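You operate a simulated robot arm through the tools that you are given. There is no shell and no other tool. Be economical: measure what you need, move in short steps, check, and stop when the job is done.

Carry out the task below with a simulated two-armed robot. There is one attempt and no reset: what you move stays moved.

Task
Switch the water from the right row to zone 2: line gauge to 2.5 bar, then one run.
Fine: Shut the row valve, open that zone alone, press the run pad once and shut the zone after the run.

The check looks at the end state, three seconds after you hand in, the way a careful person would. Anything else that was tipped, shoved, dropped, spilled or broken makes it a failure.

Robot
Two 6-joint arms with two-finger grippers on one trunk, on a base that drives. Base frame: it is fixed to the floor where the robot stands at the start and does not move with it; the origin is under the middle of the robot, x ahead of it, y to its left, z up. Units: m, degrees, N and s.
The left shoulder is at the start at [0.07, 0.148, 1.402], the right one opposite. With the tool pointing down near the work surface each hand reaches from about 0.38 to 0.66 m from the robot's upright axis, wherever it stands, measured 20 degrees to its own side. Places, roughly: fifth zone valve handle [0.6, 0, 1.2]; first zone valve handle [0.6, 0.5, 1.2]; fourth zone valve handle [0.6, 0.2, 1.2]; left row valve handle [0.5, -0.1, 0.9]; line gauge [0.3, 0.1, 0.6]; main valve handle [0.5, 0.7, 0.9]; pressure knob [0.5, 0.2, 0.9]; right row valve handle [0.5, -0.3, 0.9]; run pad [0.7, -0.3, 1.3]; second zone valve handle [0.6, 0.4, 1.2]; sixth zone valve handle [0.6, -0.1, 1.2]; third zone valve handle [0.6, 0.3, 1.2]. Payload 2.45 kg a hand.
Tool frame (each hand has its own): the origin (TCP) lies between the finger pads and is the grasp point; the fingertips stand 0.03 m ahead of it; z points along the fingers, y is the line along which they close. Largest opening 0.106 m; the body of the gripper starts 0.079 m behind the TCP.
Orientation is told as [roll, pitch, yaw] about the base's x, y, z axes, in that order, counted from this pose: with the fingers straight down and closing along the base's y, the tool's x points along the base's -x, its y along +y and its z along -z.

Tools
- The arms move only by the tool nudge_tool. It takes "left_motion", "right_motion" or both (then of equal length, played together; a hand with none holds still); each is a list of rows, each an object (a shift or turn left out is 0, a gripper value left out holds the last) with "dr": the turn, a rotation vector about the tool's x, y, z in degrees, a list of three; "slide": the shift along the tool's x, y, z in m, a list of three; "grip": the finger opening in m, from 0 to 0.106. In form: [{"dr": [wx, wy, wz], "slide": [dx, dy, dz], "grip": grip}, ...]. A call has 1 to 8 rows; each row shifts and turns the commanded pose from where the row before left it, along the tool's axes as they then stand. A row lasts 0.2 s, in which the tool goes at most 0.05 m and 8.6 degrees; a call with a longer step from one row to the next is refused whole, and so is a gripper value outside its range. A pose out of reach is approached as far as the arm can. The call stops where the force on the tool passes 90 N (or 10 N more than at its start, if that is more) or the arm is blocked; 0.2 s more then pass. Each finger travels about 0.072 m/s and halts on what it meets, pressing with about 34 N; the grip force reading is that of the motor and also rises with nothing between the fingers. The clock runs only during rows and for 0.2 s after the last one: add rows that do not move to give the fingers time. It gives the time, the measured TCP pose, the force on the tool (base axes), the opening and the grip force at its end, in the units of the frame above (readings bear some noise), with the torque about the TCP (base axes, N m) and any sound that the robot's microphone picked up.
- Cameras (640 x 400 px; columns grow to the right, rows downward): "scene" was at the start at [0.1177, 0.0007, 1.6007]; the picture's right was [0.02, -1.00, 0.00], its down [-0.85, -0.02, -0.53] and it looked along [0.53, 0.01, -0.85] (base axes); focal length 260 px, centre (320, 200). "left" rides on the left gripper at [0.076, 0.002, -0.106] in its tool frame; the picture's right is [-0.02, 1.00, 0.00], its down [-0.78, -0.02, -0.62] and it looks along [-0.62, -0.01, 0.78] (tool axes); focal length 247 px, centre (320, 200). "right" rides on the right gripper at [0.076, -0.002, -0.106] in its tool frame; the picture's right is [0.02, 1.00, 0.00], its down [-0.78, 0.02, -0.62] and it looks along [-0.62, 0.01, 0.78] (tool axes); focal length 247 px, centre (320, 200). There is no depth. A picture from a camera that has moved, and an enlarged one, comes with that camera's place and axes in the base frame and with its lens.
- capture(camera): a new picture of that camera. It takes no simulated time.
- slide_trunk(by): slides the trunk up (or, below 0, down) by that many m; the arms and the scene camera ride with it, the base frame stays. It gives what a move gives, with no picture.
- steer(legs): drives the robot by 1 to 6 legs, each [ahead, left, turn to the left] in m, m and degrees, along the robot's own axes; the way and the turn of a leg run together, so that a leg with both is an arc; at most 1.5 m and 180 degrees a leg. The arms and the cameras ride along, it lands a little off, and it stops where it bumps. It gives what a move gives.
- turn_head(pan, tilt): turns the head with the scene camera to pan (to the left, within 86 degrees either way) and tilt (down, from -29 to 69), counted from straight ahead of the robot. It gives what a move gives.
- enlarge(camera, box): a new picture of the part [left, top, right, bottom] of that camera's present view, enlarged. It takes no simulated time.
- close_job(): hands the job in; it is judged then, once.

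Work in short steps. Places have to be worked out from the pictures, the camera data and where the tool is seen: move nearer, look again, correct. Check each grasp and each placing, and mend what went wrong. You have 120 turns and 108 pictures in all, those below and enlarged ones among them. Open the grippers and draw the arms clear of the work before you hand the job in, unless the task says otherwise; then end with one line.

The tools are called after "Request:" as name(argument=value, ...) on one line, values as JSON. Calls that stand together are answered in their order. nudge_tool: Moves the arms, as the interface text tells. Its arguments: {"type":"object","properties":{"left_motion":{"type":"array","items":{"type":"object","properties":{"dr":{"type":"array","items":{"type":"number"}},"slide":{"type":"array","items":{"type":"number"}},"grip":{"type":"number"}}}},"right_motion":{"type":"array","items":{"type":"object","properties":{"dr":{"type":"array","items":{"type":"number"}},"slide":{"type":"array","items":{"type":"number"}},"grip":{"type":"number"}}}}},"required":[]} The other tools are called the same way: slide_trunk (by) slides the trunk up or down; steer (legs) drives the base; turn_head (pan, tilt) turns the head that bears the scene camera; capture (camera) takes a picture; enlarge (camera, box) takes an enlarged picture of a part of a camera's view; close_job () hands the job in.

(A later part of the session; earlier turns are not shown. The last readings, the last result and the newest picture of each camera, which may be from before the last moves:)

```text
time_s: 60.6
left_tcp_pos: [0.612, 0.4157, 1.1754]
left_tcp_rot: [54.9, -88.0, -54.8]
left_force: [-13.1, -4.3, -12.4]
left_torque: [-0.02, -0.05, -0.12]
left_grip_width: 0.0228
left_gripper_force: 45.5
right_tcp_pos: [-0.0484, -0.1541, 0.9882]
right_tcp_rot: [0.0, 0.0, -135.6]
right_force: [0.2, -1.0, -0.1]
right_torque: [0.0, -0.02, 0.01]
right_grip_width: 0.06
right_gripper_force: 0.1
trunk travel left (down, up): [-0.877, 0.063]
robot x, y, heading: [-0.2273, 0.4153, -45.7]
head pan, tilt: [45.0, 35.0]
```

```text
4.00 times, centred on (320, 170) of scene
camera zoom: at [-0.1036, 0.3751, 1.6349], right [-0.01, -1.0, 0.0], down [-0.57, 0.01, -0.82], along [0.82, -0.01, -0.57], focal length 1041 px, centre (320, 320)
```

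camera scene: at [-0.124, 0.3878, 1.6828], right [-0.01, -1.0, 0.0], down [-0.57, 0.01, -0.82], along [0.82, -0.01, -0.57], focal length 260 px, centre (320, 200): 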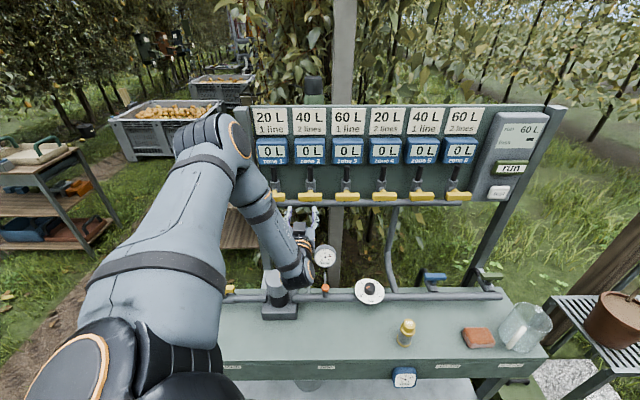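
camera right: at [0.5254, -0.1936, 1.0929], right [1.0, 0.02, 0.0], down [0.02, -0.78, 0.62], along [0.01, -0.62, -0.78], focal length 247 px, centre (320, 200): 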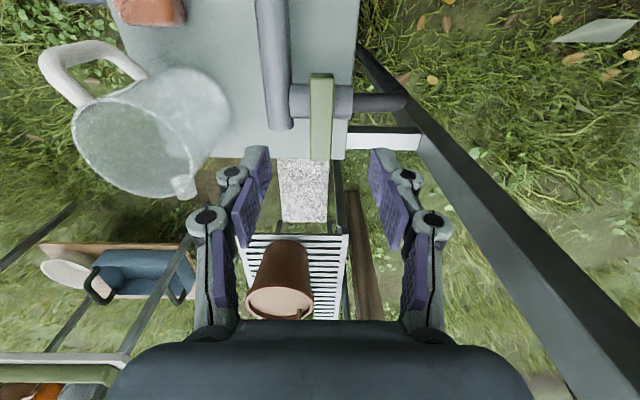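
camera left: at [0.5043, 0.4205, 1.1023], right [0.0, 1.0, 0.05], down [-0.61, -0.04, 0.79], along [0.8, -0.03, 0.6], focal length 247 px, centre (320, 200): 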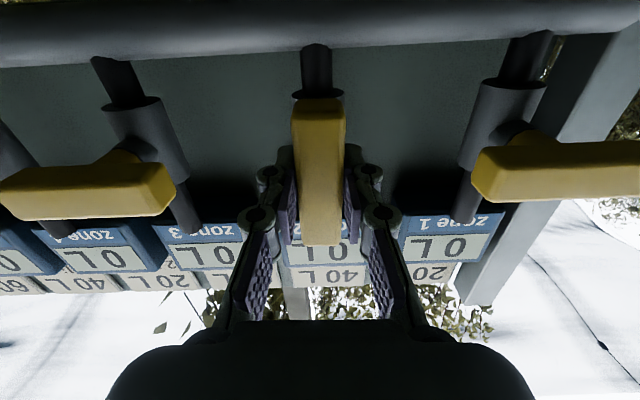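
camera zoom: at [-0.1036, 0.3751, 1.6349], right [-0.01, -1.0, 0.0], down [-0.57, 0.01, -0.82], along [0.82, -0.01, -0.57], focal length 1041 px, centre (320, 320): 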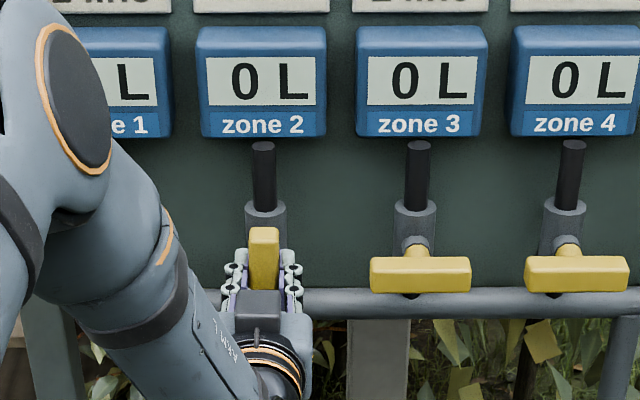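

Handle is vertical. I add 3°, release and back the base straight off the panel.

Request:
nudge_tool(left_motion=[{"dr": [0, 0, -3], "slide": [0, 0, -0.001]}, {"grip": 0.04}, {"grip": 0.06}, {"grip": 0.06}])

Request:
steer(legs=[[-0.035, -0.035, 0], [-0.035, -0.035, 0]])

Request:
enlarge(camera="scene", box=[220, 100, 420, 230])

Request:
enlarge(camera="scene", box=[380, 350, 440, 390])

```text
time_s: 61.6
left_tcp_pos: [0.6131, 0.4161, 1.1768]
left_tcp_rot: [-52.1, -88.5, 52.2]
left_force: [0.7, 0.7, 0.1]
left_torque: [0.01, -0.03, -0.01]
left_grip_width: 0.06
left_gripper_force: 0.1
right_tcp_pos: [-0.0484, -0.1511, 0.9871]
right_tcp_rot: [0.0, -0.1, -135.6]
right_force: [0.1, 0.2, 0.6]
right_torque: [-0.01, -0.01, 0.0]
right_grip_width: 0.06
right_gripper_force: 0.0
trunk travel left (down, up): [-0.877, 0.063]
robot x, y, heading: [-0.2256, 0.4132, -45.6]
head pan, tilt: [45.0, 35.0]
```

```text
time_s: 63.0
left_tcp_pos: [0.5265, 0.4179, 1.1666]
left_tcp_rot: [-37.7, -88.0, 37.6]
left_force: [1.8, 0.2, -1.5]
left_torque: [0.0, -0.08, 0.05]
left_grip_width: 0.06
left_gripper_force: 0.0
right_tcp_pos: [-0.1371, -0.1503, 0.987]
right_tcp_rot: [-0.3, -0.4, -135.5]
right_force: [1.0, -0.4, 0.2]
right_torque: [-0.01, 0.17, 0.0]
right_grip_width: 0.06
right_gripper_force: 0.2
trunk travel left (down, up): [-0.877, 0.063]
robot x, y, heading: [-0.3221, 0.417, -45.3]
head pan, tilt: [45.0, 35.0]
```

```text
3.08 times, centred on (320, 165) of scene
camera zoom: at [-0.1848, 0.3768, 1.6334], right [-0.01, -1.0, 0.0], down [-0.58, 0.01, -0.81], along [0.81, -0.01, -0.58], focal length 801 px, centre (320, 308)
```

zoom: 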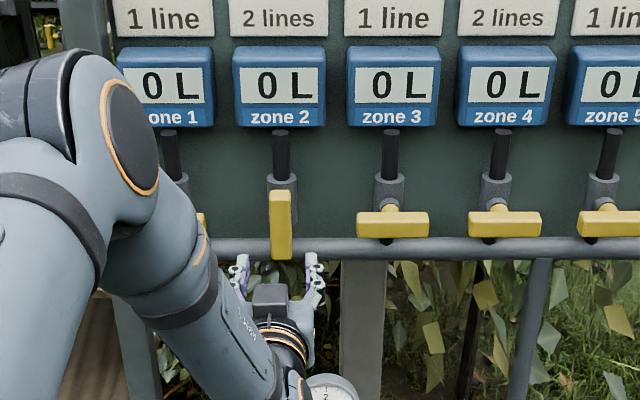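

```text
10.00 times, centred on (410, 370) of scene
camera zoom: at [-0.1848, 0.3768, 1.6334], right [-0.01, -1.0, 0.0], down [-0.58, 0.01, -0.81], along [0.81, -0.01, -0.58], focal length 2602 px, centre (-580, -1500)
```

zoom: 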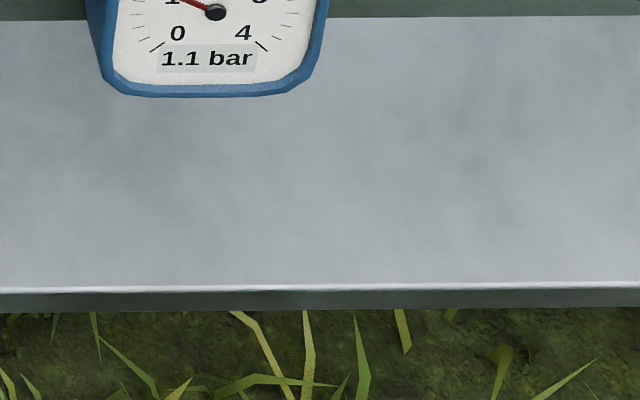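

Zone 2 is open, gauge still 1.1 bar. Next the pressure knob with the right hand: turn back 45° and drive up to the knob.

Request:
steer(legs=[[0, 0, 45.3], [0.22, 0.04, 0]])

Request:
turn_head(pan=0, tilt=55)

Request:
capture(camera="scene")

Request:
capture(camera="right")

```text
time_s: 66.8
left_tcp_pos: [0.4802, 1.0525, 1.1775]
left_tcp_rot: [-55.1, -88.3, 100.6]
left_force: [-0.2, -0.2, 0.4]
left_torque: [0.01, 0.05, 0.02]
left_grip_width: 0.0599
left_gripper_force: 0.0
right_tcp_pos: [0.4218, 0.1847, 0.9902]
right_tcp_rot: [0.1, -0.1, -90.1]
right_force: [-0.4, 0.7, 0.1]
right_torque: [-0.02, -0.01, 0.01]
right_grip_width: 0.0598
right_gripper_force: 0.1
trunk travel left (down, up): [-0.877, 0.063]
robot x, y, heading: [-0.1051, 0.4552, -0.1]
head pan, tilt: [45.0, 35.0]
```

```text
time_s: 67.9
left_tcp_pos: [0.4838, 1.0535, 1.1773]
left_tcp_rot: [-51.7, -88.5, 97.3]
left_force: [-0.6, 1.0, 0.2]
left_torque: [0.03, -0.02, 0.02]
left_grip_width: 0.0601
left_gripper_force: 0.0
right_tcp_pos: [0.4227, 0.1827, 0.9896]
right_tcp_rot: [0.0, -0.1, -90.1]
right_force: [0.4, 0.0, 0.0]
right_torque: [0.0, 0.0, 0.0]
right_grip_width: 0.0602
right_gripper_force: 0.0
trunk travel left (down, up): [-0.877, 0.063]
robot x, y, heading: [-0.1025, 0.4546, 0.2]
head pan, tilt: [0.0, 55.0]
```

```text
48 pictures are left
camera scene: at [0.0177, 0.4534, 1.6068], right [0.0, -1.0, 0.0], down [-0.82, 0.0, -0.57], along [0.57, 0.0, -0.82], focal length 260 px, centre (320, 200)
```

scene: 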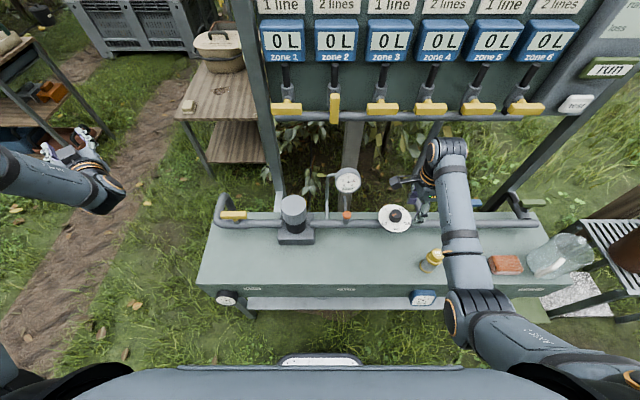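

```text
47 pictures are left
camera right: at [0.4224, 0.2597, 1.095], right [1.0, 0.02, 0.0], down [0.02, -0.78, 0.62], along [0.01, -0.62, -0.78], focal length 247 px, centre (320, 200)
```

right: 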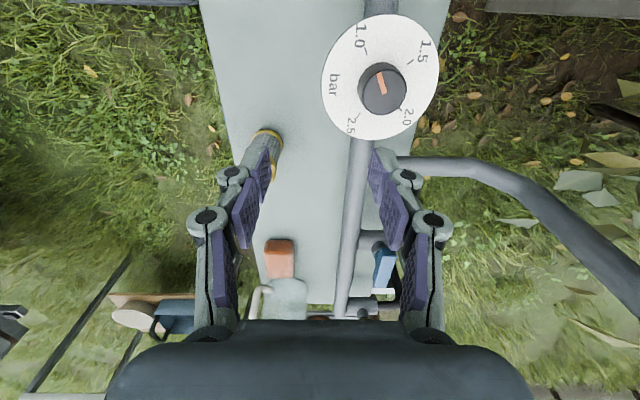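

Knob near (0.472, 0.205, 0.88), about 230° clockwise to go. I unwind the right tool's yaw first to have a long stroke.

Request:
nudge_tool(right_motion=[{"dr": [0, 0, -8.5]}, {"dr": [0, 0, -8.5]}, {"dr": [0, 0, -8.5]}, {"dr": [0, 0, -8.5]}, {"dr": [0, 0, -8.5]}, {"dr": [0, 0, -8.5]}, {"dr": [0, 0, -8.5]}, {"dr": [0, 0, -8.5]}])

Request:
nudge_tool(right_motion=[{"dr": [0, 0, -8.5]}, {"dr": [0, 0, -8.5]}, {"dr": [0, 0, -5]}, {"slide": [-0.025, 0.01, 0]}, {"slide": [-0.025, 0.01, 0.02]}])

Request:
capture(camera="right")

```text
time_s: 69.7
left_tcp_pos: [0.4824, 1.0538, 1.1758]
left_tcp_rot: [-50.6, -88.5, 96.1]
left_force: [0.0, -0.7, -0.1]
left_torque: [-0.01, -0.01, -0.05]
left_grip_width: 0.0603
left_gripper_force: 0.1
right_tcp_pos: [0.4234, 0.1827, 0.9875]
right_tcp_rot: [-0.1, 0.1, -21.8]
right_force: [-0.1, -0.8, 0.3]
right_torque: [0.0, 0.0, 0.01]
right_grip_width: 0.0601
right_gripper_force: 0.1
trunk travel left (down, up): [-0.877, 0.063]
robot x, y, heading: [-0.104, 0.4521, -0.2]
head pan, tilt: [0.0, 55.0]
```

```text
time_s: 70.9
left_tcp_pos: [0.4841, 1.0544, 1.1756]
left_tcp_rot: [-47.3, -88.4, 92.8]
left_force: [0.4, 0.0, 0.7]
left_torque: [0.01, -0.03, 0.0]
left_grip_width: 0.0599
left_gripper_force: 0.1
right_tcp_pos: [0.4749, 0.2046, 0.9677]
right_tcp_rot: [0.0, 0.2, -0.1]
right_force: [-0.4, -0.1, 0.7]
right_torque: [-0.01, -0.05, -0.01]
right_grip_width: 0.0602
right_gripper_force: 0.1
trunk travel left (down, up): [-0.877, 0.063]
robot x, y, heading: [-0.1045, 0.4557, 0.1]
head pan, tilt: [0.0, 55.0]
```

```text
46 pictures are left
camera right: at [0.4003, 0.2024, 1.074], right [-0.02, 1.0, 0.0], down [0.78, 0.02, 0.62], along [0.62, 0.01, -0.78], focal length 247 px, centre (320, 200)
```

right: 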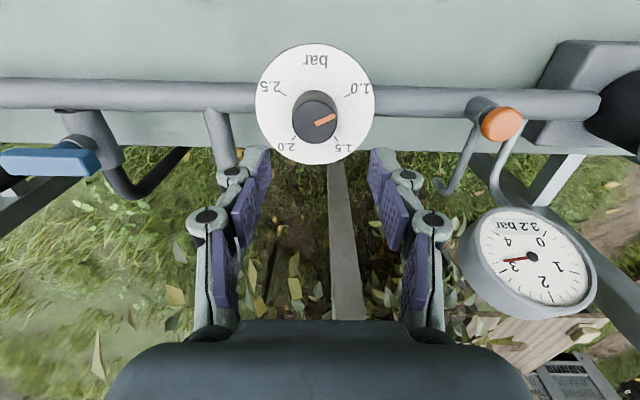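

Dial is nearly face-on to this view, so its axis leans ~15° toward the robot. I tilt the tool 15° to match, align on its axis, and pre-wind the yaw by −48°.

Request:
nudge_tool(right_motion=[{"slide": [0.028, -0.0045, 0], "dr": [0, -7.5, 0]}, {"dr": [0, -7.5, 0]}, {"dr": [0, 0, -8]}, {"dr": [0, 0, -8]}, {"dr": [0, 0, -8]}, {"dr": [0, 0, -8]}, {"dr": [0, 0, -8]}, {"dr": [0, 0, -8]}])

Request:
nudge_tool(right_motion=[{"slide": [0, 0, 0.02]}, {"slide": [0, 0, 0.015]}])

Request:
capture(camera="right")

```text
time_s: 72.7
left_tcp_pos: [0.4828, 1.0539, 1.1763]
left_tcp_rot: [-50.7, -88.3, 96.3]
left_force: [-0.2, -0.7, -1.3]
left_torque: [0.02, 0.0, -0.02]
left_grip_width: 0.0602
left_gripper_force: 0.0
right_tcp_pos: [0.4453, 0.1996, 0.9686]
right_tcp_rot: [-11.3, -9.9, 49.1]
right_force: [0.2, 1.4, -0.1]
right_torque: [0.0, -0.01, 0.0]
right_grip_width: 0.0598
right_gripper_force: 0.1
trunk travel left (down, up): [-0.877, 0.063]
robot x, y, heading: [-0.1064, 0.4552, 0.2]
head pan, tilt: [0.0, 55.0]
```

```text
time_s: 73.3
left_tcp_pos: [0.4824, 1.0539, 1.1761]
left_tcp_rot: [-49.9, -88.4, 95.2]
left_force: [0.4, 0.7, 0.6]
left_torque: [0.0, -0.01, 0.0]
left_grip_width: 0.0598
left_gripper_force: 0.1
right_tcp_pos: [0.4564, 0.1988, 0.9353]
right_tcp_rot: [-11.3, -9.9, 49.0]
right_force: [-0.2, -0.5, 0.6]
right_torque: [0.03, -0.04, -0.01]
right_grip_width: 0.0601
right_gripper_force: 0.0
trunk travel left (down, up): [-0.877, 0.063]
robot x, y, heading: [-0.1051, 0.4545, 0.0]
head pan, tilt: [0.0, 55.0]
```

```text
45 pictures are left
camera right: at [0.3798, 0.1407, 1.0245], right [-0.73, 0.65, -0.2], down [0.33, 0.59, 0.73], along [0.59, 0.47, -0.65], focal length 247 px, centre (320, 200)
```

right: 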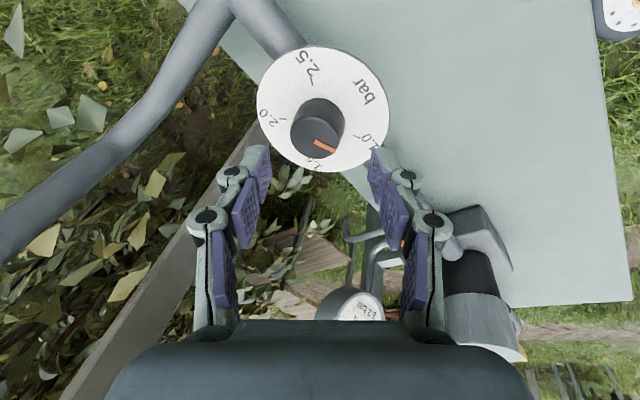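

Knob is on the tool axis, its top about 6 cm beyond the TCP. I advance 0.05 along the axis.

Request:
nudge_tool(right_motion=[{"slide": [0, -0.002, 0.025]}, {"slide": [0, 0, 0.025]}])

Request:
capture(camera="right")

```text
time_s: 73.9
left_tcp_pos: [0.4838, 1.0526, 1.1765]
left_tcp_rot: [-48.7, -88.3, 94.4]
left_force: [0.2, 0.9, -1.2]
left_torque: [-0.01, -0.01, -0.01]
left_grip_width: 0.0598
left_gripper_force: 0.1
right_tcp_pos: [0.4705, 0.1964, 0.8869]
right_tcp_rot: [-11.3, -9.9, 48.8]
right_force: [-0.2, 0.3, 0.3]
right_torque: [-0.01, 0.01, 0.03]
right_grip_width: 0.0599
right_gripper_force: 0.0
trunk travel left (down, up): [-0.877, 0.063]
robot x, y, heading: [-0.0985, 0.454, -0.1]
head pan, tilt: [0.0, 55.0]
```

```text
44 pictures are left
camera right: at [0.3964, 0.139, 0.9764], right [-0.73, 0.65, -0.2], down [0.33, 0.59, 0.73], along [0.6, 0.47, -0.65], focal length 247 px, centre (320, 200)
```

right: 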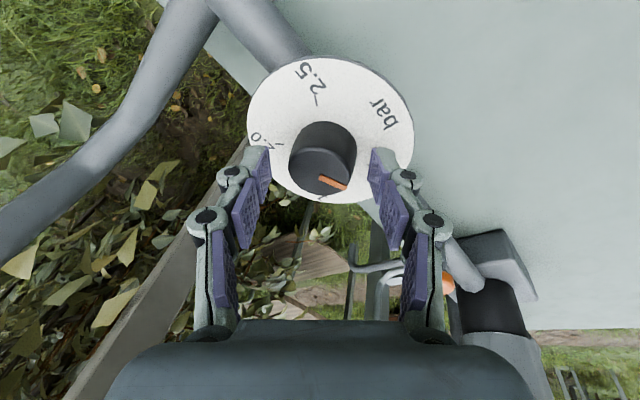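

Top is now ~1.5 cm ahead of the TCP, knob between the fingers. Go 5 mm deeper and close.

Request:
nudge_tool(right_motion=[{"slide": [0, 0, 0.005]}, {"grip": 0.045}, {"grip": 0.0}, {"grip": 0.0}, {"grip": 0.0}])

```text
time_s: 75.1
left_tcp_pos: [0.4823, 1.0522, 1.1772]
left_tcp_rot: [-50.3, -88.5, 95.9]
left_force: [0.4, 0.1, 0.0]
left_torque: [-0.01, 0.01, -0.02]
left_grip_width: 0.0601
left_gripper_force: 0.1
right_tcp_pos: [0.4706, 0.1978, 0.8832]
right_tcp_rot: [-11.1, -9.9, 48.9]
right_force: [-0.8, 3.3, -0.7]
right_torque: [0.47, 0.25, 0.02]
right_grip_width: 0.0408
right_gripper_force: 45.5
trunk travel left (down, up): [-0.877, 0.063]
robot x, y, heading: [-0.1023, 0.4563, -0.1]
head pan, tilt: [0.0, 55.0]
```

Knob gripped (41 mm), low side forces. Turn clockwise 64° and look.

Request:
nudge_tool(right_motion=[{"dr": [0, 0, 8]}, {"dr": [0, 0, 8]}, {"dr": [0, 0, 8]}, {"dr": [0, 0, 8]}, {"dr": [0, 0, 8]}, {"dr": [0, 0, 8]}, {"dr": [0, 0, 8]}, {"dr": [0, 0, 8]}])

Request:
capture(camera="right")

Request:
enlarge(camera="scene", box=[380, 270, 460, 320])

```text
time_s: 76.9
left_tcp_pos: [0.4813, 1.0572, 1.1766]
left_tcp_rot: [-51.2, -88.3, 96.8]
left_force: [0.0, -0.4, 0.5]
left_torque: [0.04, 0.0, 0.03]
left_grip_width: 0.0601
left_gripper_force: 0.1
right_tcp_pos: [0.4707, 0.1989, 0.8837]
right_tcp_rot: [4.3, -14.6, -16.7]
right_force: [0.0, 9.7, 4.8]
right_torque: [-0.5, -0.49, 0.1]
right_grip_width: 0.0393
right_gripper_force: 44.6
trunk travel left (down, up): [-0.877, 0.063]
robot x, y, heading: [-0.1029, 0.4533, 0.1]
head pan, tilt: [0.0, 55.0]
```

```text
43 pictures are left
camera right: at [0.3724, 0.2191, 0.9667], right [0.25, 0.97, 0.06], down [0.57, -0.2, 0.8], along [0.78, -0.16, -0.6], focal length 247 px, centre (320, 200)
```

right: 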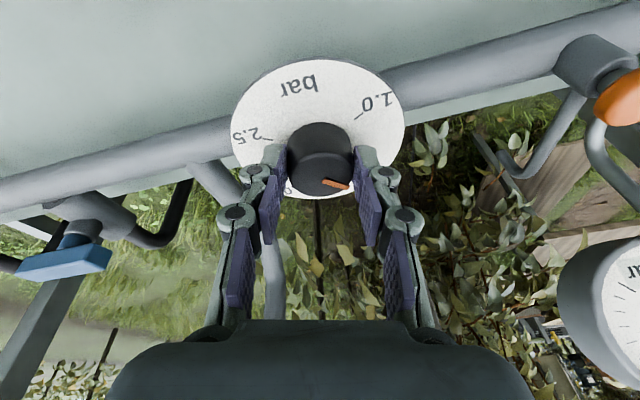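

```text
8.00 times, centred on (420, 295) of scene
camera zoom: at [0.0178, 0.4569, 1.6067], right [0.0, -1.0, 0.0], down [-0.82, 0.0, -0.57], along [0.57, 0.0, -0.82], focal length 2082 px, centre (-480, -560)
```

zoom: 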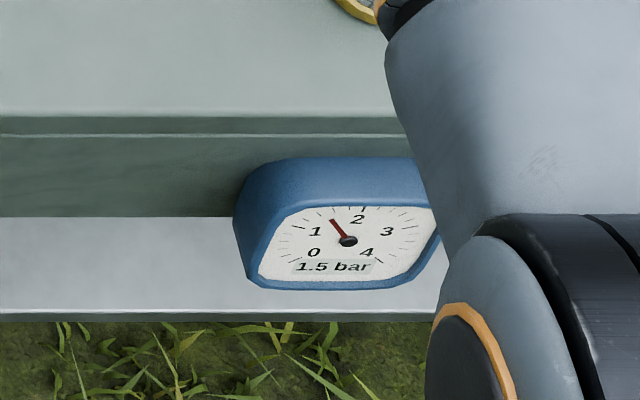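

64° gave +0.4 bar (now 1.5). I continue clockwise another 68°.

Request:
nudge_tool(right_motion=[{"dr": [0, 0, 8.5]}, {"dr": [0, 0, 8.5]}, {"dr": [0, 0, 8.5]}, {"dr": [0, 0, 8.5]}, {"dr": [0, 0, 8.5]}, {"dr": [0, 0, 8.5]}, {"dr": [0, 0, 8.5]}, {"dr": [0, 0, 8.5]}])

Request:
enlarge(camera="scene", box=[380, 270, 460, 320])

```text
time_s: 78.7
left_tcp_pos: [0.4836, 1.058, 1.1741]
left_tcp_rot: [-49.2, -88.2, 94.6]
left_force: [1.5, -0.9, 0.3]
left_torque: [-0.03, -0.01, 0.01]
left_grip_width: 0.0598
left_gripper_force: 0.1
right_tcp_pos: [0.4729, 0.1996, 0.8843]
right_tcp_rot: [15.1, -1.8, -84.4]
right_force: [12.7, 11.7, 12.7]
right_torque: [-0.96, -0.19, 0.13]
right_grip_width: 0.0414
right_gripper_force: 45.2
trunk travel left (down, up): [-0.877, 0.063]
robot x, y, heading: [-0.1011, 0.4576, 0.1]
head pan, tilt: [0.0, 55.0]
```

```text
8.00 times, centred on (420, 295) of scene
camera zoom: at [0.0194, 0.458, 1.6067], right [0.0, -1.0, 0.0], down [-0.82, 0.0, -0.57], along [0.57, 0.0, -0.82], focal length 2082 px, centre (-480, -560)
```

zoom: 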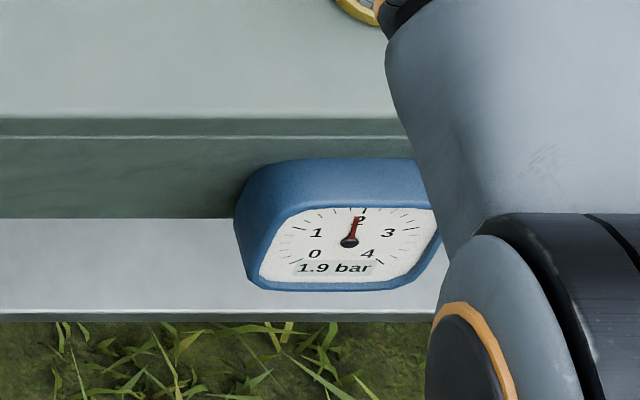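

1.9 bar. About 95° more. I re-seat the grip to relax side forces, then turn on 51°.

Request:
nudge_tool(right_motion=[{"grip": 0.048}, {"slide": [0, 0, 0], "grip": 0.048}, {"grip": 0.0}, {"grip": 0.0}])

Request:
nudge_tool(right_motion=[{"dr": [0, 0, 8.5]}, {"dr": [0, 0, 8.5]}, {"dr": [0, 0, 8.5]}, {"dr": [0, 0, 8.5]}, {"dr": [0, 0, 8.5]}, {"dr": [0, 0, 8.5]}])

Request:
enlarge(camera="scene", box=[380, 270, 460, 320])

```text
time_s: 79.7
left_tcp_pos: [0.4851, 1.054, 1.176]
left_tcp_rot: [-47.3, -88.4, 92.8]
left_force: [-0.5, 0.1, 0.2]
left_torque: [-0.01, -0.03, 0.01]
left_grip_width: 0.0598
left_gripper_force: 0.0
right_tcp_pos: [0.4734, 0.1962, 0.8824]
right_tcp_rot: [14.9, -1.8, -84.4]
right_force: [12.0, -3.3, 4.3]
right_torque: [-0.66, 0.04, -0.06]
right_grip_width: 0.0415
right_gripper_force: 44.3
trunk travel left (down, up): [-0.877, 0.063]
robot x, y, heading: [-0.1008, 0.4505, -0.1]
head pan, tilt: [0.0, 55.0]
```

```text
time_s: 81.1
left_tcp_pos: [0.4825, 1.0535, 1.1764]
left_tcp_rot: [-50.6, -88.4, 96.2]
left_force: [0.4, -0.8, 0.1]
left_torque: [0.03, 0.0, -0.04]
left_grip_width: 0.0602
left_gripper_force: 0.0
right_tcp_pos: [0.471, 0.1981, 0.8826]
right_tcp_rot: [10.8, 10.6, -134.2]
right_force: [11.1, -4.8, 16.3]
right_torque: [-0.64, 0.41, -0.04]
right_grip_width: 0.0404
right_gripper_force: 44.8
trunk travel left (down, up): [-0.877, 0.063]
robot x, y, heading: [-0.1019, 0.454, -0.0]
head pan, tilt: [0.0, 55.0]
```

```text
8.00 times, centred on (420, 295) of scene
camera zoom: at [0.0185, 0.454, 1.6067], right [0.0, -1.0, 0.0], down [-0.82, 0.0, -0.57], along [0.57, 0.0, -0.82], focal length 2082 px, centre (-480, -560)
```

zoom: 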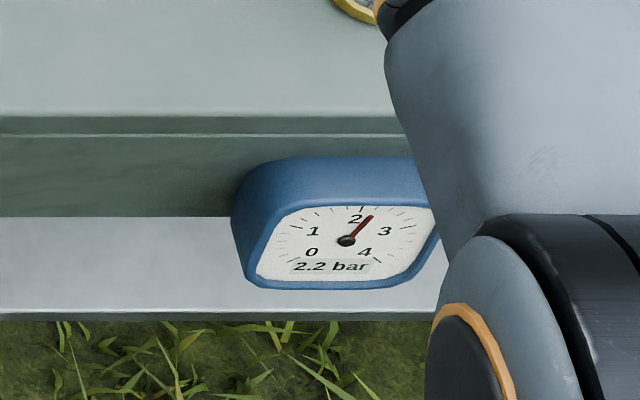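

2.2 bar. 40° more carefully.

Request:
nudge_tool(right_motion=[{"dr": [0, 0, 8]}, {"dr": [0, 0, 8]}, {"dr": [0, 0, 8]}, {"dr": [0, 0, 8]}, {"dr": [0, 0, 8]}])

Request:
enlarge(camera="scene", box=[380, 270, 460, 320])

```text
time_s: 82.3
left_tcp_pos: [0.482, 1.0553, 1.1755]
left_tcp_rot: [-50.9, -88.3, 96.5]
left_force: [0.2, -0.1, 0.0]
left_torque: [0.04, -0.01, -0.01]
left_grip_width: 0.0601
left_gripper_force: 0.0
right_tcp_pos: [0.4706, 0.1974, 0.8817]
right_tcp_rot: [1.2, 14.8, -174.6]
right_force: [3.0, 2.3, 6.6]
right_torque: [-0.5, -0.18, 0.03]
right_grip_width: 0.0393
right_gripper_force: 45.5
trunk travel left (down, up): [-0.877, 0.063]
robot x, y, heading: [-0.1024, 0.4536, -0.0]
head pan, tilt: [0.0, 55.0]
```

```text
8.00 times, centred on (420, 295) of scene
camera zoom: at [0.018, 0.4553, 1.6066], right [0.0, -1.0, 0.0], down [-0.82, 0.0, -0.57], along [0.57, 0.0, -0.82], focal length 2082 px, centre (-480, -560)
```

zoom: 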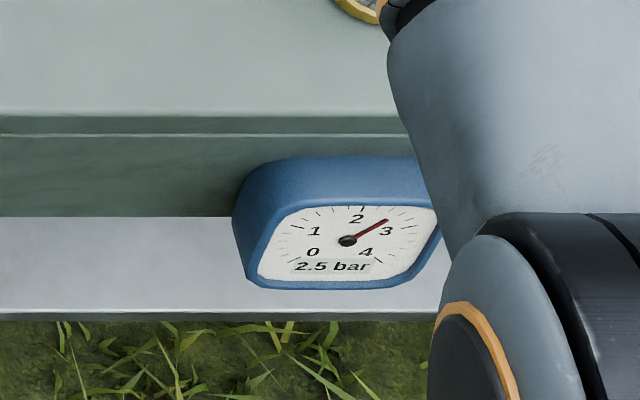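

Gauge reads 2.5 bar; by the slope it's around 2.48, so I add 3°, then release and withdraw along the knob axis.

Request:
nudge_tool(right_motion=[{"dr": [0, 0, 3]}, {"grip": 0.05}, {"grip": 0.065}, {"slide": [0, 0, -0.03]}, {"slide": [0, 0, -0.04]}, {"slide": [0, 0, -0.04]}])

Request:
enlarge(camera="scene", box=[360, 190, 460, 320])

```text
time_s: 83.7
left_tcp_pos: [0.4822, 1.0534, 1.1751]
left_tcp_rot: [-50.3, -88.4, 95.9]
left_force: [-0.8, 0.3, 0.7]
left_torque: [0.01, 0.03, 0.01]
left_grip_width: 0.0599
left_gripper_force: 0.0
right_tcp_pos: [0.4584, 0.1919, 0.9816]
right_tcp_rot: [1.8, 14.6, -172.5]
right_force: [-0.3, 0.6, -0.2]
right_torque: [0.01, 0.01, 0.0]
right_grip_width: 0.0649
right_gripper_force: 0.0
right hand out of reach, approached as far as the arm can: row 1, 5, 6
trunk travel left (down, up): [-0.877, 0.063]
robot x, y, heading: [-0.1003, 0.4542, -0.1]
head pan, tilt: [0.0, 55.0]
```

```text
3.08 times, centred on (410, 255) of scene
camera zoom: at [0.0187, 0.454, 1.6066], right [0.0, -1.0, 0.0], down [-0.82, 0.0, -0.57], along [0.57, 0.0, -0.82], focal length 801 px, centre (43, 31)
```

zoom: 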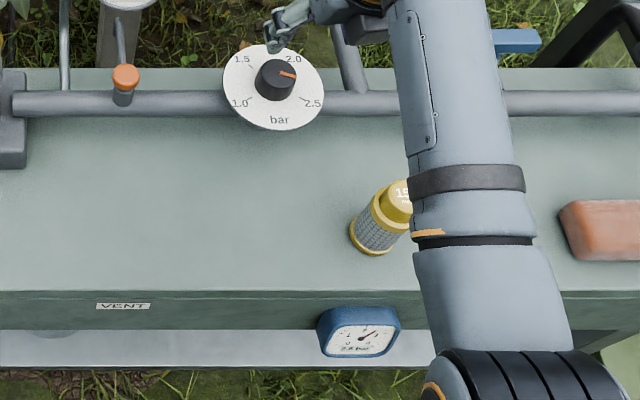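

Check the gauge after release, and the run display.

Request:
enlarge(camera="scene", box=[380, 270, 460, 320])

Request:
turn_head(pan=-30, tilt=30)

Request:
capture(camera="scene")

```text
8.00 times, centred on (420, 295) of scene
camera zoom: at [0.0187, 0.454, 1.6066], right [0.0, -1.0, 0.0], down [-0.82, 0.0, -0.57], along [0.57, 0.0, -0.82], focal length 2082 px, centre (-480, -560)
```

zoom: 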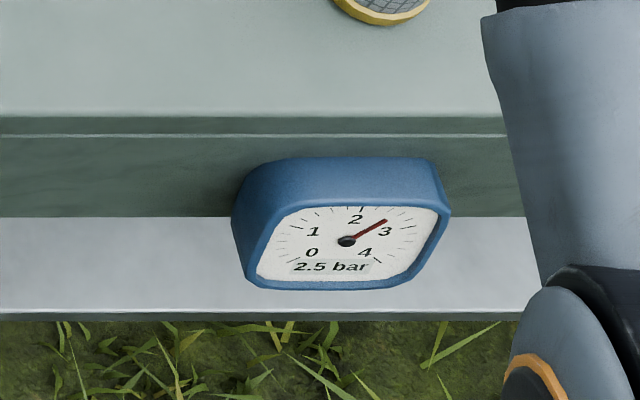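

```text
time_s: 84.7
left_tcp_pos: [0.4828, 1.0534, 1.176]
left_tcp_rot: [-50.6, -88.4, 96.1]
left_force: [-0.2, -0.1, -0.5]
left_torque: [0.0, 0.03, -0.03]
left_grip_width: 0.0603
left_gripper_force: 0.1
right_tcp_pos: [0.4589, 0.1921, 0.981]
right_tcp_rot: [1.7, 14.7, -172.5]
right_force: [-0.7, -0.2, 0.2]
right_torque: [0.04, 0.02, 0.0]
right_grip_width: 0.0652
right_gripper_force: 0.0
trunk travel left (down, up): [-0.877, 0.063]
robot x, y, heading: [-0.1037, 0.4543, -0.0]
head pan, tilt: [-30.0, 30.0]
```

```text
36 pictures are left
camera scene: at [0.0248, 0.4082, 1.6426], right [-0.5, -0.87, 0.0], down [-0.43, 0.25, -0.87], along [0.75, -0.43, -0.5], focal length 260 px, centre (320, 200)
```

scene: 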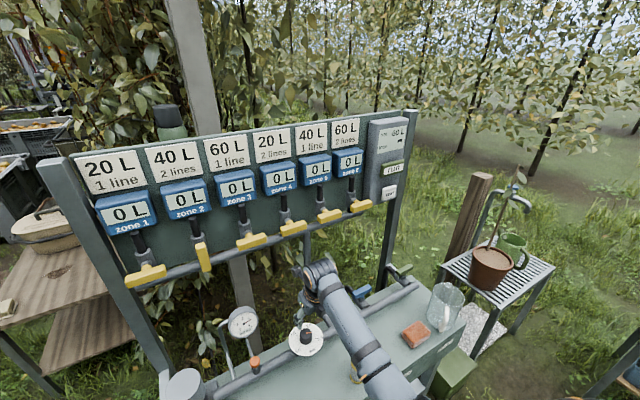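

Gauge holds 2.5 bar. Now the run pad, at about (0.667, -0.271, 1.26), with the right hand. First unwind the right tool's yaw and close the fingers.

Request:
nudge_tool(right_motion=[{"dr": [0, 0, -8.5]}, {"dr": [0, 0, -8.5]}, {"dr": [0, 0, -8.5]}, {"dr": [0, 0, -8.5]}, {"dr": [0, 0, -8.5]}, {"dr": [0, 0, -8.5]}, {"dr": [0, 0, -8.5]}, {"dr": [0, 0, -8.5]}])

Request:
nudge_tool(right_motion=[{"dr": [0, 0, -8.5]}, {"dr": [0, 0, -8.5]}, {"dr": [0, 0, -8.5]}, {"dr": [0, 0, -8.5]}, {"dr": [0, 0, -8.5]}, {"dr": [0, 0, -8.5]}, {"dr": [0, 0, -8.5]}, {"dr": [0, 0, -8.5]}])

Request:
nudge_tool(right_motion=[{"dr": [0, 0, -8.5], "grip": 0}, {"dr": [0, 0, -8.5], "grip": 0}, {"dr": [0, 0, -8.5], "grip": 0}, {"dr": [0, 0, -8], "grip": 0}])

Request:
steer(legs=[[0, -0.5, 0]])

```text
time_s: 86.5
left_tcp_pos: [0.4828, 1.0538, 1.1775]
left_tcp_rot: [-50.6, -88.3, 96.2]
left_force: [-0.8, -0.3, -0.4]
left_torque: [-0.02, -0.01, 0.03]
left_grip_width: 0.0601
left_gripper_force: 0.1
right_tcp_pos: [0.4577, 0.1922, 0.9808]
right_tcp_rot: [14.3, 4.3, -106.0]
right_force: [0.2, -0.1, -1.6]
right_torque: [-0.02, -0.01, 0.02]
right_grip_width: 0.065
right_gripper_force: 0.0
trunk travel left (down, up): [-0.877, 0.063]
robot x, y, heading: [-0.1002, 0.4544, 0.1]
head pan, tilt: [-30.0, 30.0]
```

```text
time_s: 88.2
left_tcp_pos: [0.484, 1.0523, 1.1763]
left_tcp_rot: [-50.4, -88.4, 96.0]
left_force: [0.1, 0.4, -0.6]
left_torque: [-0.04, 0.01, -0.04]
left_grip_width: 0.0603
left_gripper_force: 0.1
right_tcp_pos: [0.4578, 0.1919, 0.9812]
right_tcp_rot: [9.7, -11.6, -39.5]
right_force: [0.5, -0.3, -0.7]
right_torque: [0.0, 0.02, 0.0]
right_grip_width: 0.0651
right_gripper_force: 0.1
trunk travel left (down, up): [-0.877, 0.063]
robot x, y, heading: [-0.1019, 0.4563, 0.2]
head pan, tilt: [-30.0, 30.0]
```

```text
time_s: 89.2
left_tcp_pos: [0.4825, 1.0545, 1.1764]
left_tcp_rot: [-50.5, -88.5, 96.0]
left_force: [1.2, 0.6, 0.0]
left_torque: [0.0, 0.01, -0.01]
left_grip_width: 0.0601
left_gripper_force: 0.0
right_tcp_pos: [0.4581, 0.1926, 0.9805]
right_tcp_rot: [1.4, -14.9, -5.1]
right_force: [0.2, -0.3, 0.3]
right_torque: [-0.01, 0.0, 0.01]
right_grip_width: 0.0
right_gripper_force: 29.0
trunk travel left (down, up): [-0.877, 0.063]
robot x, y, heading: [-0.1041, 0.4553, -0.1]
head pan, tilt: [-30.0, 30.0]
```

```text
time_s: 92.2
left_tcp_pos: [0.4823, 0.5604, 1.1758]
left_tcp_rot: [-50.2, -88.4, 95.9]
left_force: [-0.2, 0.3, -0.9]
left_torque: [0.02, -0.05, 0.0]
left_grip_width: 0.0602
left_gripper_force: 0.0
right_tcp_pos: [0.4599, -0.3003, 0.9801]
right_tcp_rot: [1.4, -14.9, -5.1]
right_force: [-0.2, -0.1, -0.2]
right_torque: [-0.02, 0.01, -0.01]
right_grip_width: 0.0
right_gripper_force: 28.5
trunk travel left (down, up): [-0.877, 0.063]
robot x, y, heading: [-0.1004, -0.0407, -0.2]
head pan, tilt: [-30.0, 30.0]
```

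Pitch the right tool forward to about 55° and raise it, watching reach.

Request:
nudge_tool(right_motion=[{"dr": [0, -8, 0]}, {"dr": [0, -8, 0]}, {"dr": [0, -8, 0]}, {"dr": [0, -8, 0]}, {"dr": [0, -8, 0]}, {"slide": [-0.039, 0.01, -0.0275]}, {"slide": [-0.039, 0.01, -0.0275]}, {"slide": [-0.039, 0.01, -0.0275]}])

Request:
capture(camera="scene")

```text
time_s: 94.0
left_tcp_pos: [0.4813, 0.5605, 1.1769]
left_tcp_rot: [-50.5, -88.3, 96.2]
left_force: [-0.5, 1.0, 0.7]
left_torque: [-0.01, 0.0, -0.01]
left_grip_width: 0.06
left_gripper_force: 0.0
right_tcp_pos: [0.4596, -0.2742, 1.1233]
right_tcp_rot: [2.4, -54.7, -6.7]
right_force: [0.1, -0.3, -0.3]
right_torque: [0.01, -0.01, -0.02]
right_grip_width: 0.0
right_gripper_force: 28.2
trunk travel left (down, up): [-0.877, 0.063]
robot x, y, heading: [-0.1032, -0.0405, 0.1]
head pan, tilt: [-30.0, 30.0]
```

```text
35 pictures are left
camera scene: at [0.0253, -0.0854, 1.6427], right [-0.5, -0.87, 0.0], down [-0.43, 0.25, -0.87], along [0.75, -0.43, -0.5], focal length 260 px, centre (320, 200)
```

scene: 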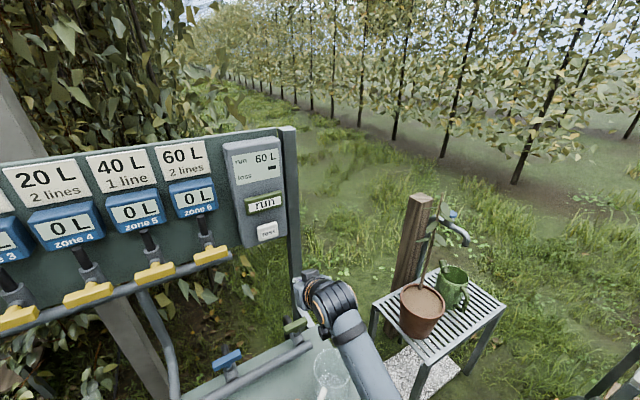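

Run pad confirmed at ~(0.667, -0.266, 1.256), test pad ~9 cm below. Raise the hand 0.15 more.

Request:
nudge_tool(right_motion=[{"slide": [-0.039, 0, -0.0275]}, {"slide": [-0.039, 0, -0.0275]}, {"slide": [-0.037, 0.0, -0.0265]}])

Request:
capture(camera="right")

```text
time_s: 94.8
left_tcp_pos: [0.4823, 0.5603, 1.1755]
left_tcp_rot: [-49.8, -88.4, 95.5]
left_force: [-0.3, -0.2, 0.7]
left_torque: [0.01, -0.02, 0.01]
left_grip_width: 0.0597
left_gripper_force: 0.1
right_tcp_pos: [0.46, -0.2788, 1.2634]
right_tcp_rot: [2.5, -54.9, -6.7]
right_force: [0.1, -0.1, 0.3]
right_torque: [-0.01, -0.02, -0.03]
right_grip_width: 0.0001
right_gripper_force: 28.4
trunk travel left (down, up): [-0.877, 0.063]
robot x, y, heading: [-0.1021, -0.0396, -0.0]
head pan, tilt: [-30.0, 30.0]
```

```text
34 pictures are left
camera right: at [0.3295, -0.2696, 1.2626], right [0.07, 1.0, 0.01], down [-0.06, 0.0, 1.0], along [1.0, -0.07, 0.06], focal length 247 px, centre (320, 200)
```

right: 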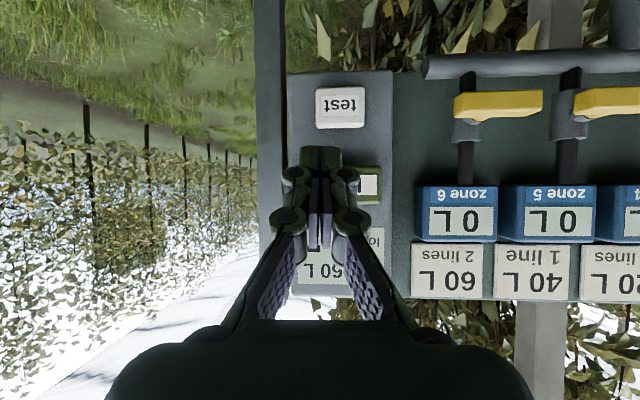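

Reach is fine. Fix height (+13 mm) and side (+14 mm), then advance 0.13 toward the pad.

Request:
nudge_tool(right_motion=[{"slide": [-0.01, 0.014, -0.0082]}, {"slide": [-0.0229, 0.0028, 0.0327]}, {"slide": [-0.0229, 0.0028, 0.0327]}, {"slide": [-0.0229, 0.0028, 0.0327]}])

Request:
capture(camera="right")

Request:
enlarge(camera="scene", box=[200, 120, 360, 280])

```text
time_s: 95.8
left_tcp_pos: [0.4828, 0.5615, 1.1761]
left_tcp_rot: [-48.7, -88.4, 94.4]
left_force: [-0.9, -0.7, 0.2]
left_torque: [0.04, -0.03, 0.0]
left_grip_width: 0.0601
left_gripper_force: 0.1
right_tcp_pos: [0.5821, -0.2665, 1.2775]
right_tcp_rot: [2.5, -54.8, -6.8]
right_force: [0.4, 0.7, -0.1]
right_torque: [-0.01, -0.01, 0.01]
right_grip_width: 0.0
right_gripper_force: 28.1
trunk travel left (down, up): [-0.877, 0.063]
robot x, y, heading: [-0.0991, -0.0408, 0.2]
head pan, tilt: [-30.0, 30.0]
```

```text
33 pictures are left
camera right: at [0.4518, -0.2579, 1.2756], right [0.07, 1.0, 0.01], down [-0.06, 0.0, 1.0], along [1.0, -0.07, 0.06], focal length 247 px, centre (320, 200)
```

right: 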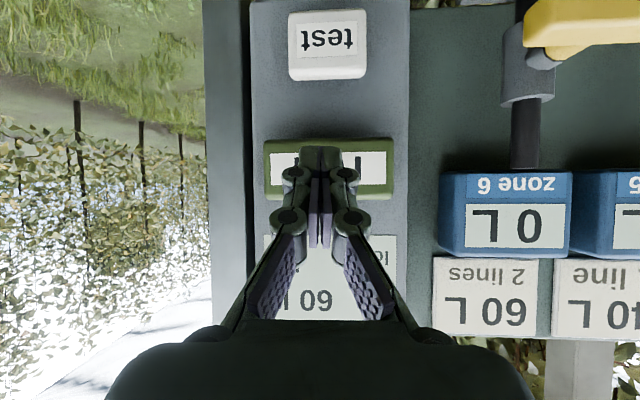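

```text
2.50 times, centred on (280, 200) of scene
camera zoom: at [0.0267, -0.0855, 1.6426], right [-0.5, -0.87, 0.0], down [-0.43, 0.25, -0.87], along [0.75, -0.43, -0.5], focal length 651 px, centre (420, 200)
```

zoom: 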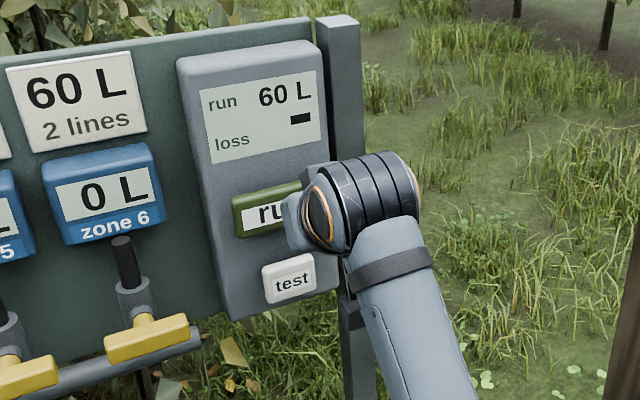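

Fingertip lines up with the run pad centre (z ≈ 1.26). Advance 0.045, then creep.

Request:
nudge_tool(right_motion=[{"slide": [-0.0143, 0.0017, 0.0204]}, {"slide": [-0.0115, 0.0014, 0.0163]}])

Request:
nudge_tool(right_motion=[{"slide": [-0.0046, 0.0006, 0.0065]}])

```text
time_s: 96.4
left_tcp_pos: [0.4829, 0.5604, 1.1757]
left_tcp_rot: [-48.4, -88.4, 94.1]
left_force: [-0.1, -0.4, 0.6]
left_torque: [0.0, 0.02, 0.01]
left_grip_width: 0.0602
left_gripper_force: 0.0
right_tcp_pos: [0.6269, -0.2679, 1.2762]
right_tcp_rot: [2.4, -54.9, -6.8]
right_force: [-0.5, -0.3, 0.0]
right_torque: [-0.03, -0.01, -0.02]
right_grip_width: 0.0
right_gripper_force: 28.1
trunk travel left (down, up): [-0.877, 0.063]
robot x, y, heading: [-0.101, -0.0359, 0.1]
head pan, tilt: [-30.0, 30.0]
```

```text
time_s: 96.8
left_tcp_pos: [0.4808, 0.5608, 1.1757]
left_tcp_rot: [-51.4, -88.4, 97.2]
left_force: [0.2, -0.2, -0.4]
left_torque: [-0.01, -0.02, 0.01]
left_grip_width: 0.0599
left_gripper_force: 0.1
right_tcp_pos: [0.6341, -0.2684, 1.2796]
right_tcp_rot: [2.5, -55.0, -6.7]
right_force: [0.0, 0.5, 0.4]
right_torque: [0.0, -0.03, 0.02]
right_grip_width: 0.0003
right_gripper_force: 28.3
trunk travel left (down, up): [-0.877, 0.063]
robot x, y, heading: [-0.101, -0.0423, -0.1]
head pan, tilt: [-30.0, 30.0]
heard: click
```

A click was heard. I look at the display before moving.

Request:
enlarge(camera="scene", box=[40, 120, 300, 280])

Request:
capture(camera="right")

```text
2.46 times, centred on (170, 200) of scene
camera zoom: at [0.0246, -0.0864, 1.6428], right [-0.5, -0.87, 0.0], down [-0.43, 0.25, -0.87], along [0.75, -0.43, -0.5], focal length 641 px, centre (689, 200)
```

zoom: 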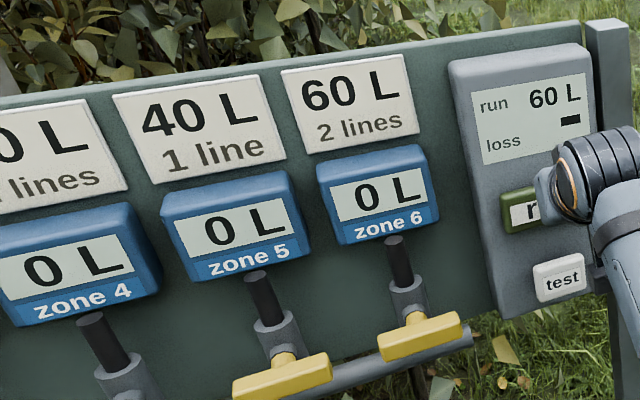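

```text
30 pictures are left
camera right: at [0.5031, -0.2587, 1.2767], right [0.07, 1.0, 0.01], down [-0.06, 0.0, 1.0], along [1.0, -0.07, 0.06], focal length 247 px, centre (320, 200)
```

right: 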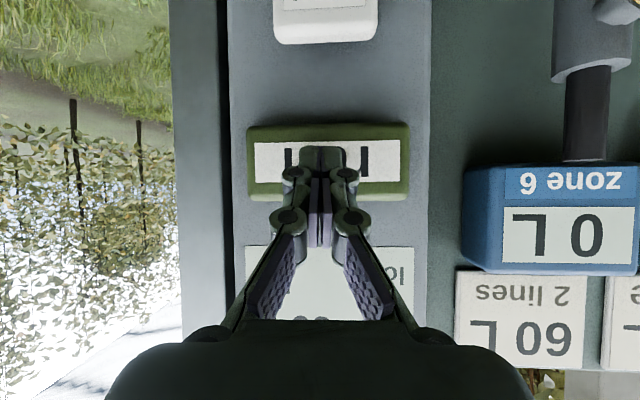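

I check zone 2's counter.

Request:
turn_head(pan=10, tilt=30)

Request:
capture(camera="scene")

```text
time_s: 97.8
left_tcp_pos: [0.4815, 0.56, 1.1774]
left_tcp_rot: [-50.9, -88.4, 96.7]
left_force: [0.3, 0.5, 0.1]
left_torque: [0.02, -0.03, 0.01]
left_grip_width: 0.0601
left_gripper_force: 0.0
right_tcp_pos: [0.6343, -0.2677, 1.278]
right_tcp_rot: [2.4, -54.9, -6.8]
right_force: [0.2, -0.9, -0.7]
right_torque: [-0.01, 0.01, -0.01]
right_grip_width: 0.0
right_gripper_force: 29.0
trunk travel left (down, up): [-0.877, 0.063]
robot x, y, heading: [-0.1009, -0.0402, -0.1]
head pan, tilt: [10.0, 30.0]
```

```text
29 pictures are left
camera scene: at [0.0357, -0.0257, 1.6427], right [0.18, -0.98, 0.0], down [-0.49, -0.09, -0.87], along [0.85, 0.15, -0.5], focal length 260 px, centre (320, 200)
```

scene: 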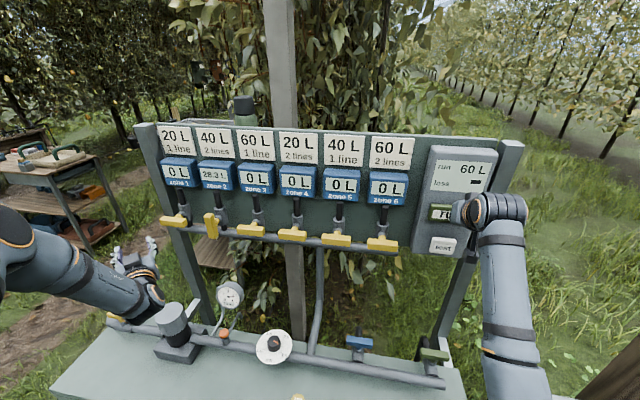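

The run has started: zone 2 is counting (≈28 L). I withdraw the right hand straight back.

Request:
nudge_tool(right_motion=[{"slide": [0.0229, -0.0028, -0.0327]}, {"slide": [0.0229, -0.0028, -0.0327]}, {"slide": [0.0229, -0.0028, -0.0327]}, {"slide": [0.0229, -0.0028, -0.0327]}])

Request:
enlarge(camera="scene", box=[140, 110, 320, 250])

Request:
enlarge(camera="scene", box=[410, 130, 520, 260])

```text
time_s: 98.8
left_tcp_pos: [0.4792, 0.5595, 1.1765]
left_tcp_rot: [-53.6, -88.4, 99.4]
left_force: [-0.2, -0.1, 0.1]
left_torque: [-0.03, -0.01, -0.01]
left_grip_width: 0.0598
left_gripper_force: 0.1
right_tcp_pos: [0.4715, -0.2662, 1.2786]
right_tcp_rot: [2.6, -55.0, -6.8]
right_force: [-0.8, -0.7, 0.1]
right_torque: [0.02, 0.0, -0.05]
right_grip_width: 0.0003
right_gripper_force: 28.6
trunk travel left (down, up): [-0.877, 0.063]
robot x, y, heading: [-0.1048, -0.04, 0.1]
head pan, tilt: [10.0, 30.0]
```

```text
2.86 times, centred on (230, 180) of scene
camera zoom: at [0.0337, -0.0256, 1.6429], right [0.18, -0.98, 0.0], down [-0.49, -0.09, -0.87], along [0.85, 0.15, -0.5], focal length 744 px, centre (577, 257)
```

zoom: 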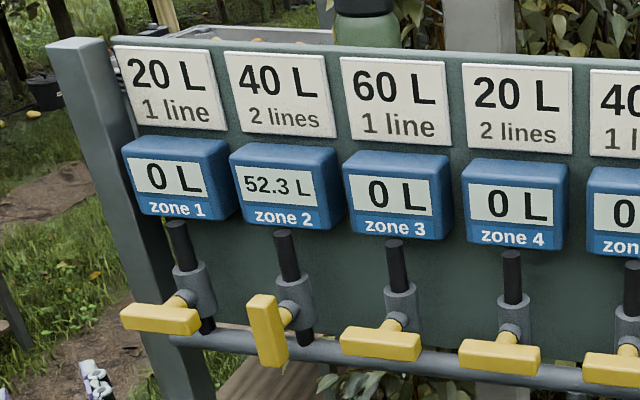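

```text
3.08 times, centred on (465, 195) of scene
camera zoom: at [0.0337, -0.0256, 1.6429], right [0.18, -0.98, 0.0], down [-0.49, -0.09, -0.87], along [0.85, 0.15, -0.5], focal length 801 px, centre (-126, 215)
```

zoom: 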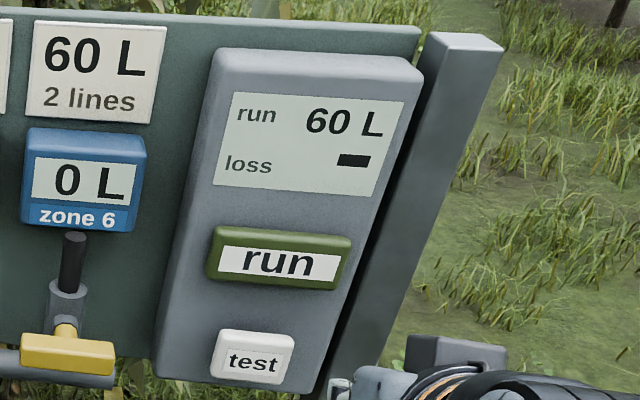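

Running toward 60 L. While it finishes, I drive back to the zone 2 stance (pull back, left, then turn right 45°).

Request:
steer(legs=[[-0.2, 0, 0], [0, 0.455, 0], [0, 0, -45.5]])

Request:
turn_head(pan=45, tilt=35)

Request:
capture(camera="scene")

Request:
capture(camera="left")

```text
time_s: 104.9
left_tcp_pos: [0.5373, 0.4207, 1.1753]
left_tcp_rot: [-50.8, -88.5, 50.9]
left_force: [0.9, -0.2, -0.3]
left_torque: [0.03, -0.01, -0.03]
left_grip_width: 0.0599
left_gripper_force: 0.1
right_tcp_pos: [-0.0591, -0.1521, 1.2793]
right_tcp_rot: [2.6, -54.9, -52.4]
right_force: [-0.5, 0.4, 0.2]
right_torque: [0.0, -0.01, -0.04]
right_grip_width: 0.0001
right_gripper_force: 28.5
trunk travel left (down, up): [-0.877, 0.063]
robot x, y, heading: [-0.304, 0.4197, -45.2]
head pan, tilt: [10.0, 30.0]
```

```text
time_s: 105.9
left_tcp_pos: [0.5361, 0.4193, 1.1773]
left_tcp_rot: [-50.6, -88.4, 50.5]
left_force: [-0.5, -0.5, 0.1]
left_torque: [0.04, 0.02, 0.02]
left_grip_width: 0.0598
left_gripper_force: 0.0
right_tcp_pos: [-0.0594, -0.153, 1.2786]
right_tcp_rot: [2.6, -55.0, -52.4]
right_force: [-0.6, -1.4, -0.3]
right_torque: [-0.01, 0.0, 0.0]
right_grip_width: 0.0
right_gripper_force: 29.2
trunk travel left (down, up): [-0.877, 0.063]
robot x, y, heading: [-0.3023, 0.415, -45.6]
head pan, tilt: [45.0, 35.0]
```

```text
26 pictures are left
camera scene: at [-0.1793, 0.3786, 1.6349], right [-0.01, -1.0, 0.0], down [-0.57, 0.01, -0.82], along [0.82, -0.01, -0.57], focal length 260 px, centre (320, 200)
```

scene: 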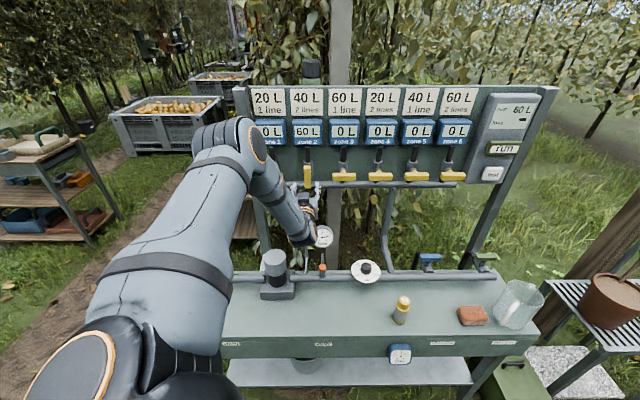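

```text
25 pictures are left
camera left: at [0.428, 0.4205, 1.1023], right [0.0, 1.0, 0.0], down [-0.61, 0.0, 0.79], along [0.79, 0.0, 0.61], focal length 247 px, centre (320, 200)
```

left: 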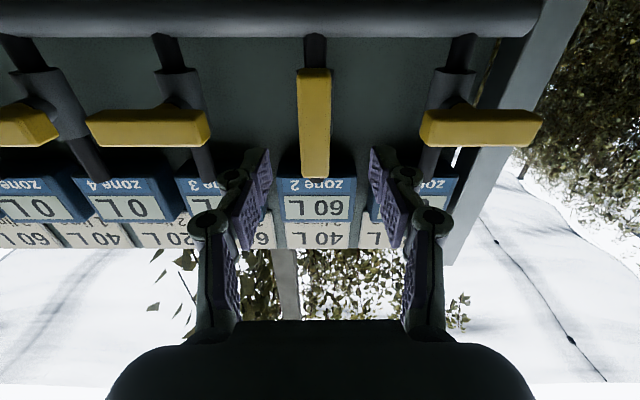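

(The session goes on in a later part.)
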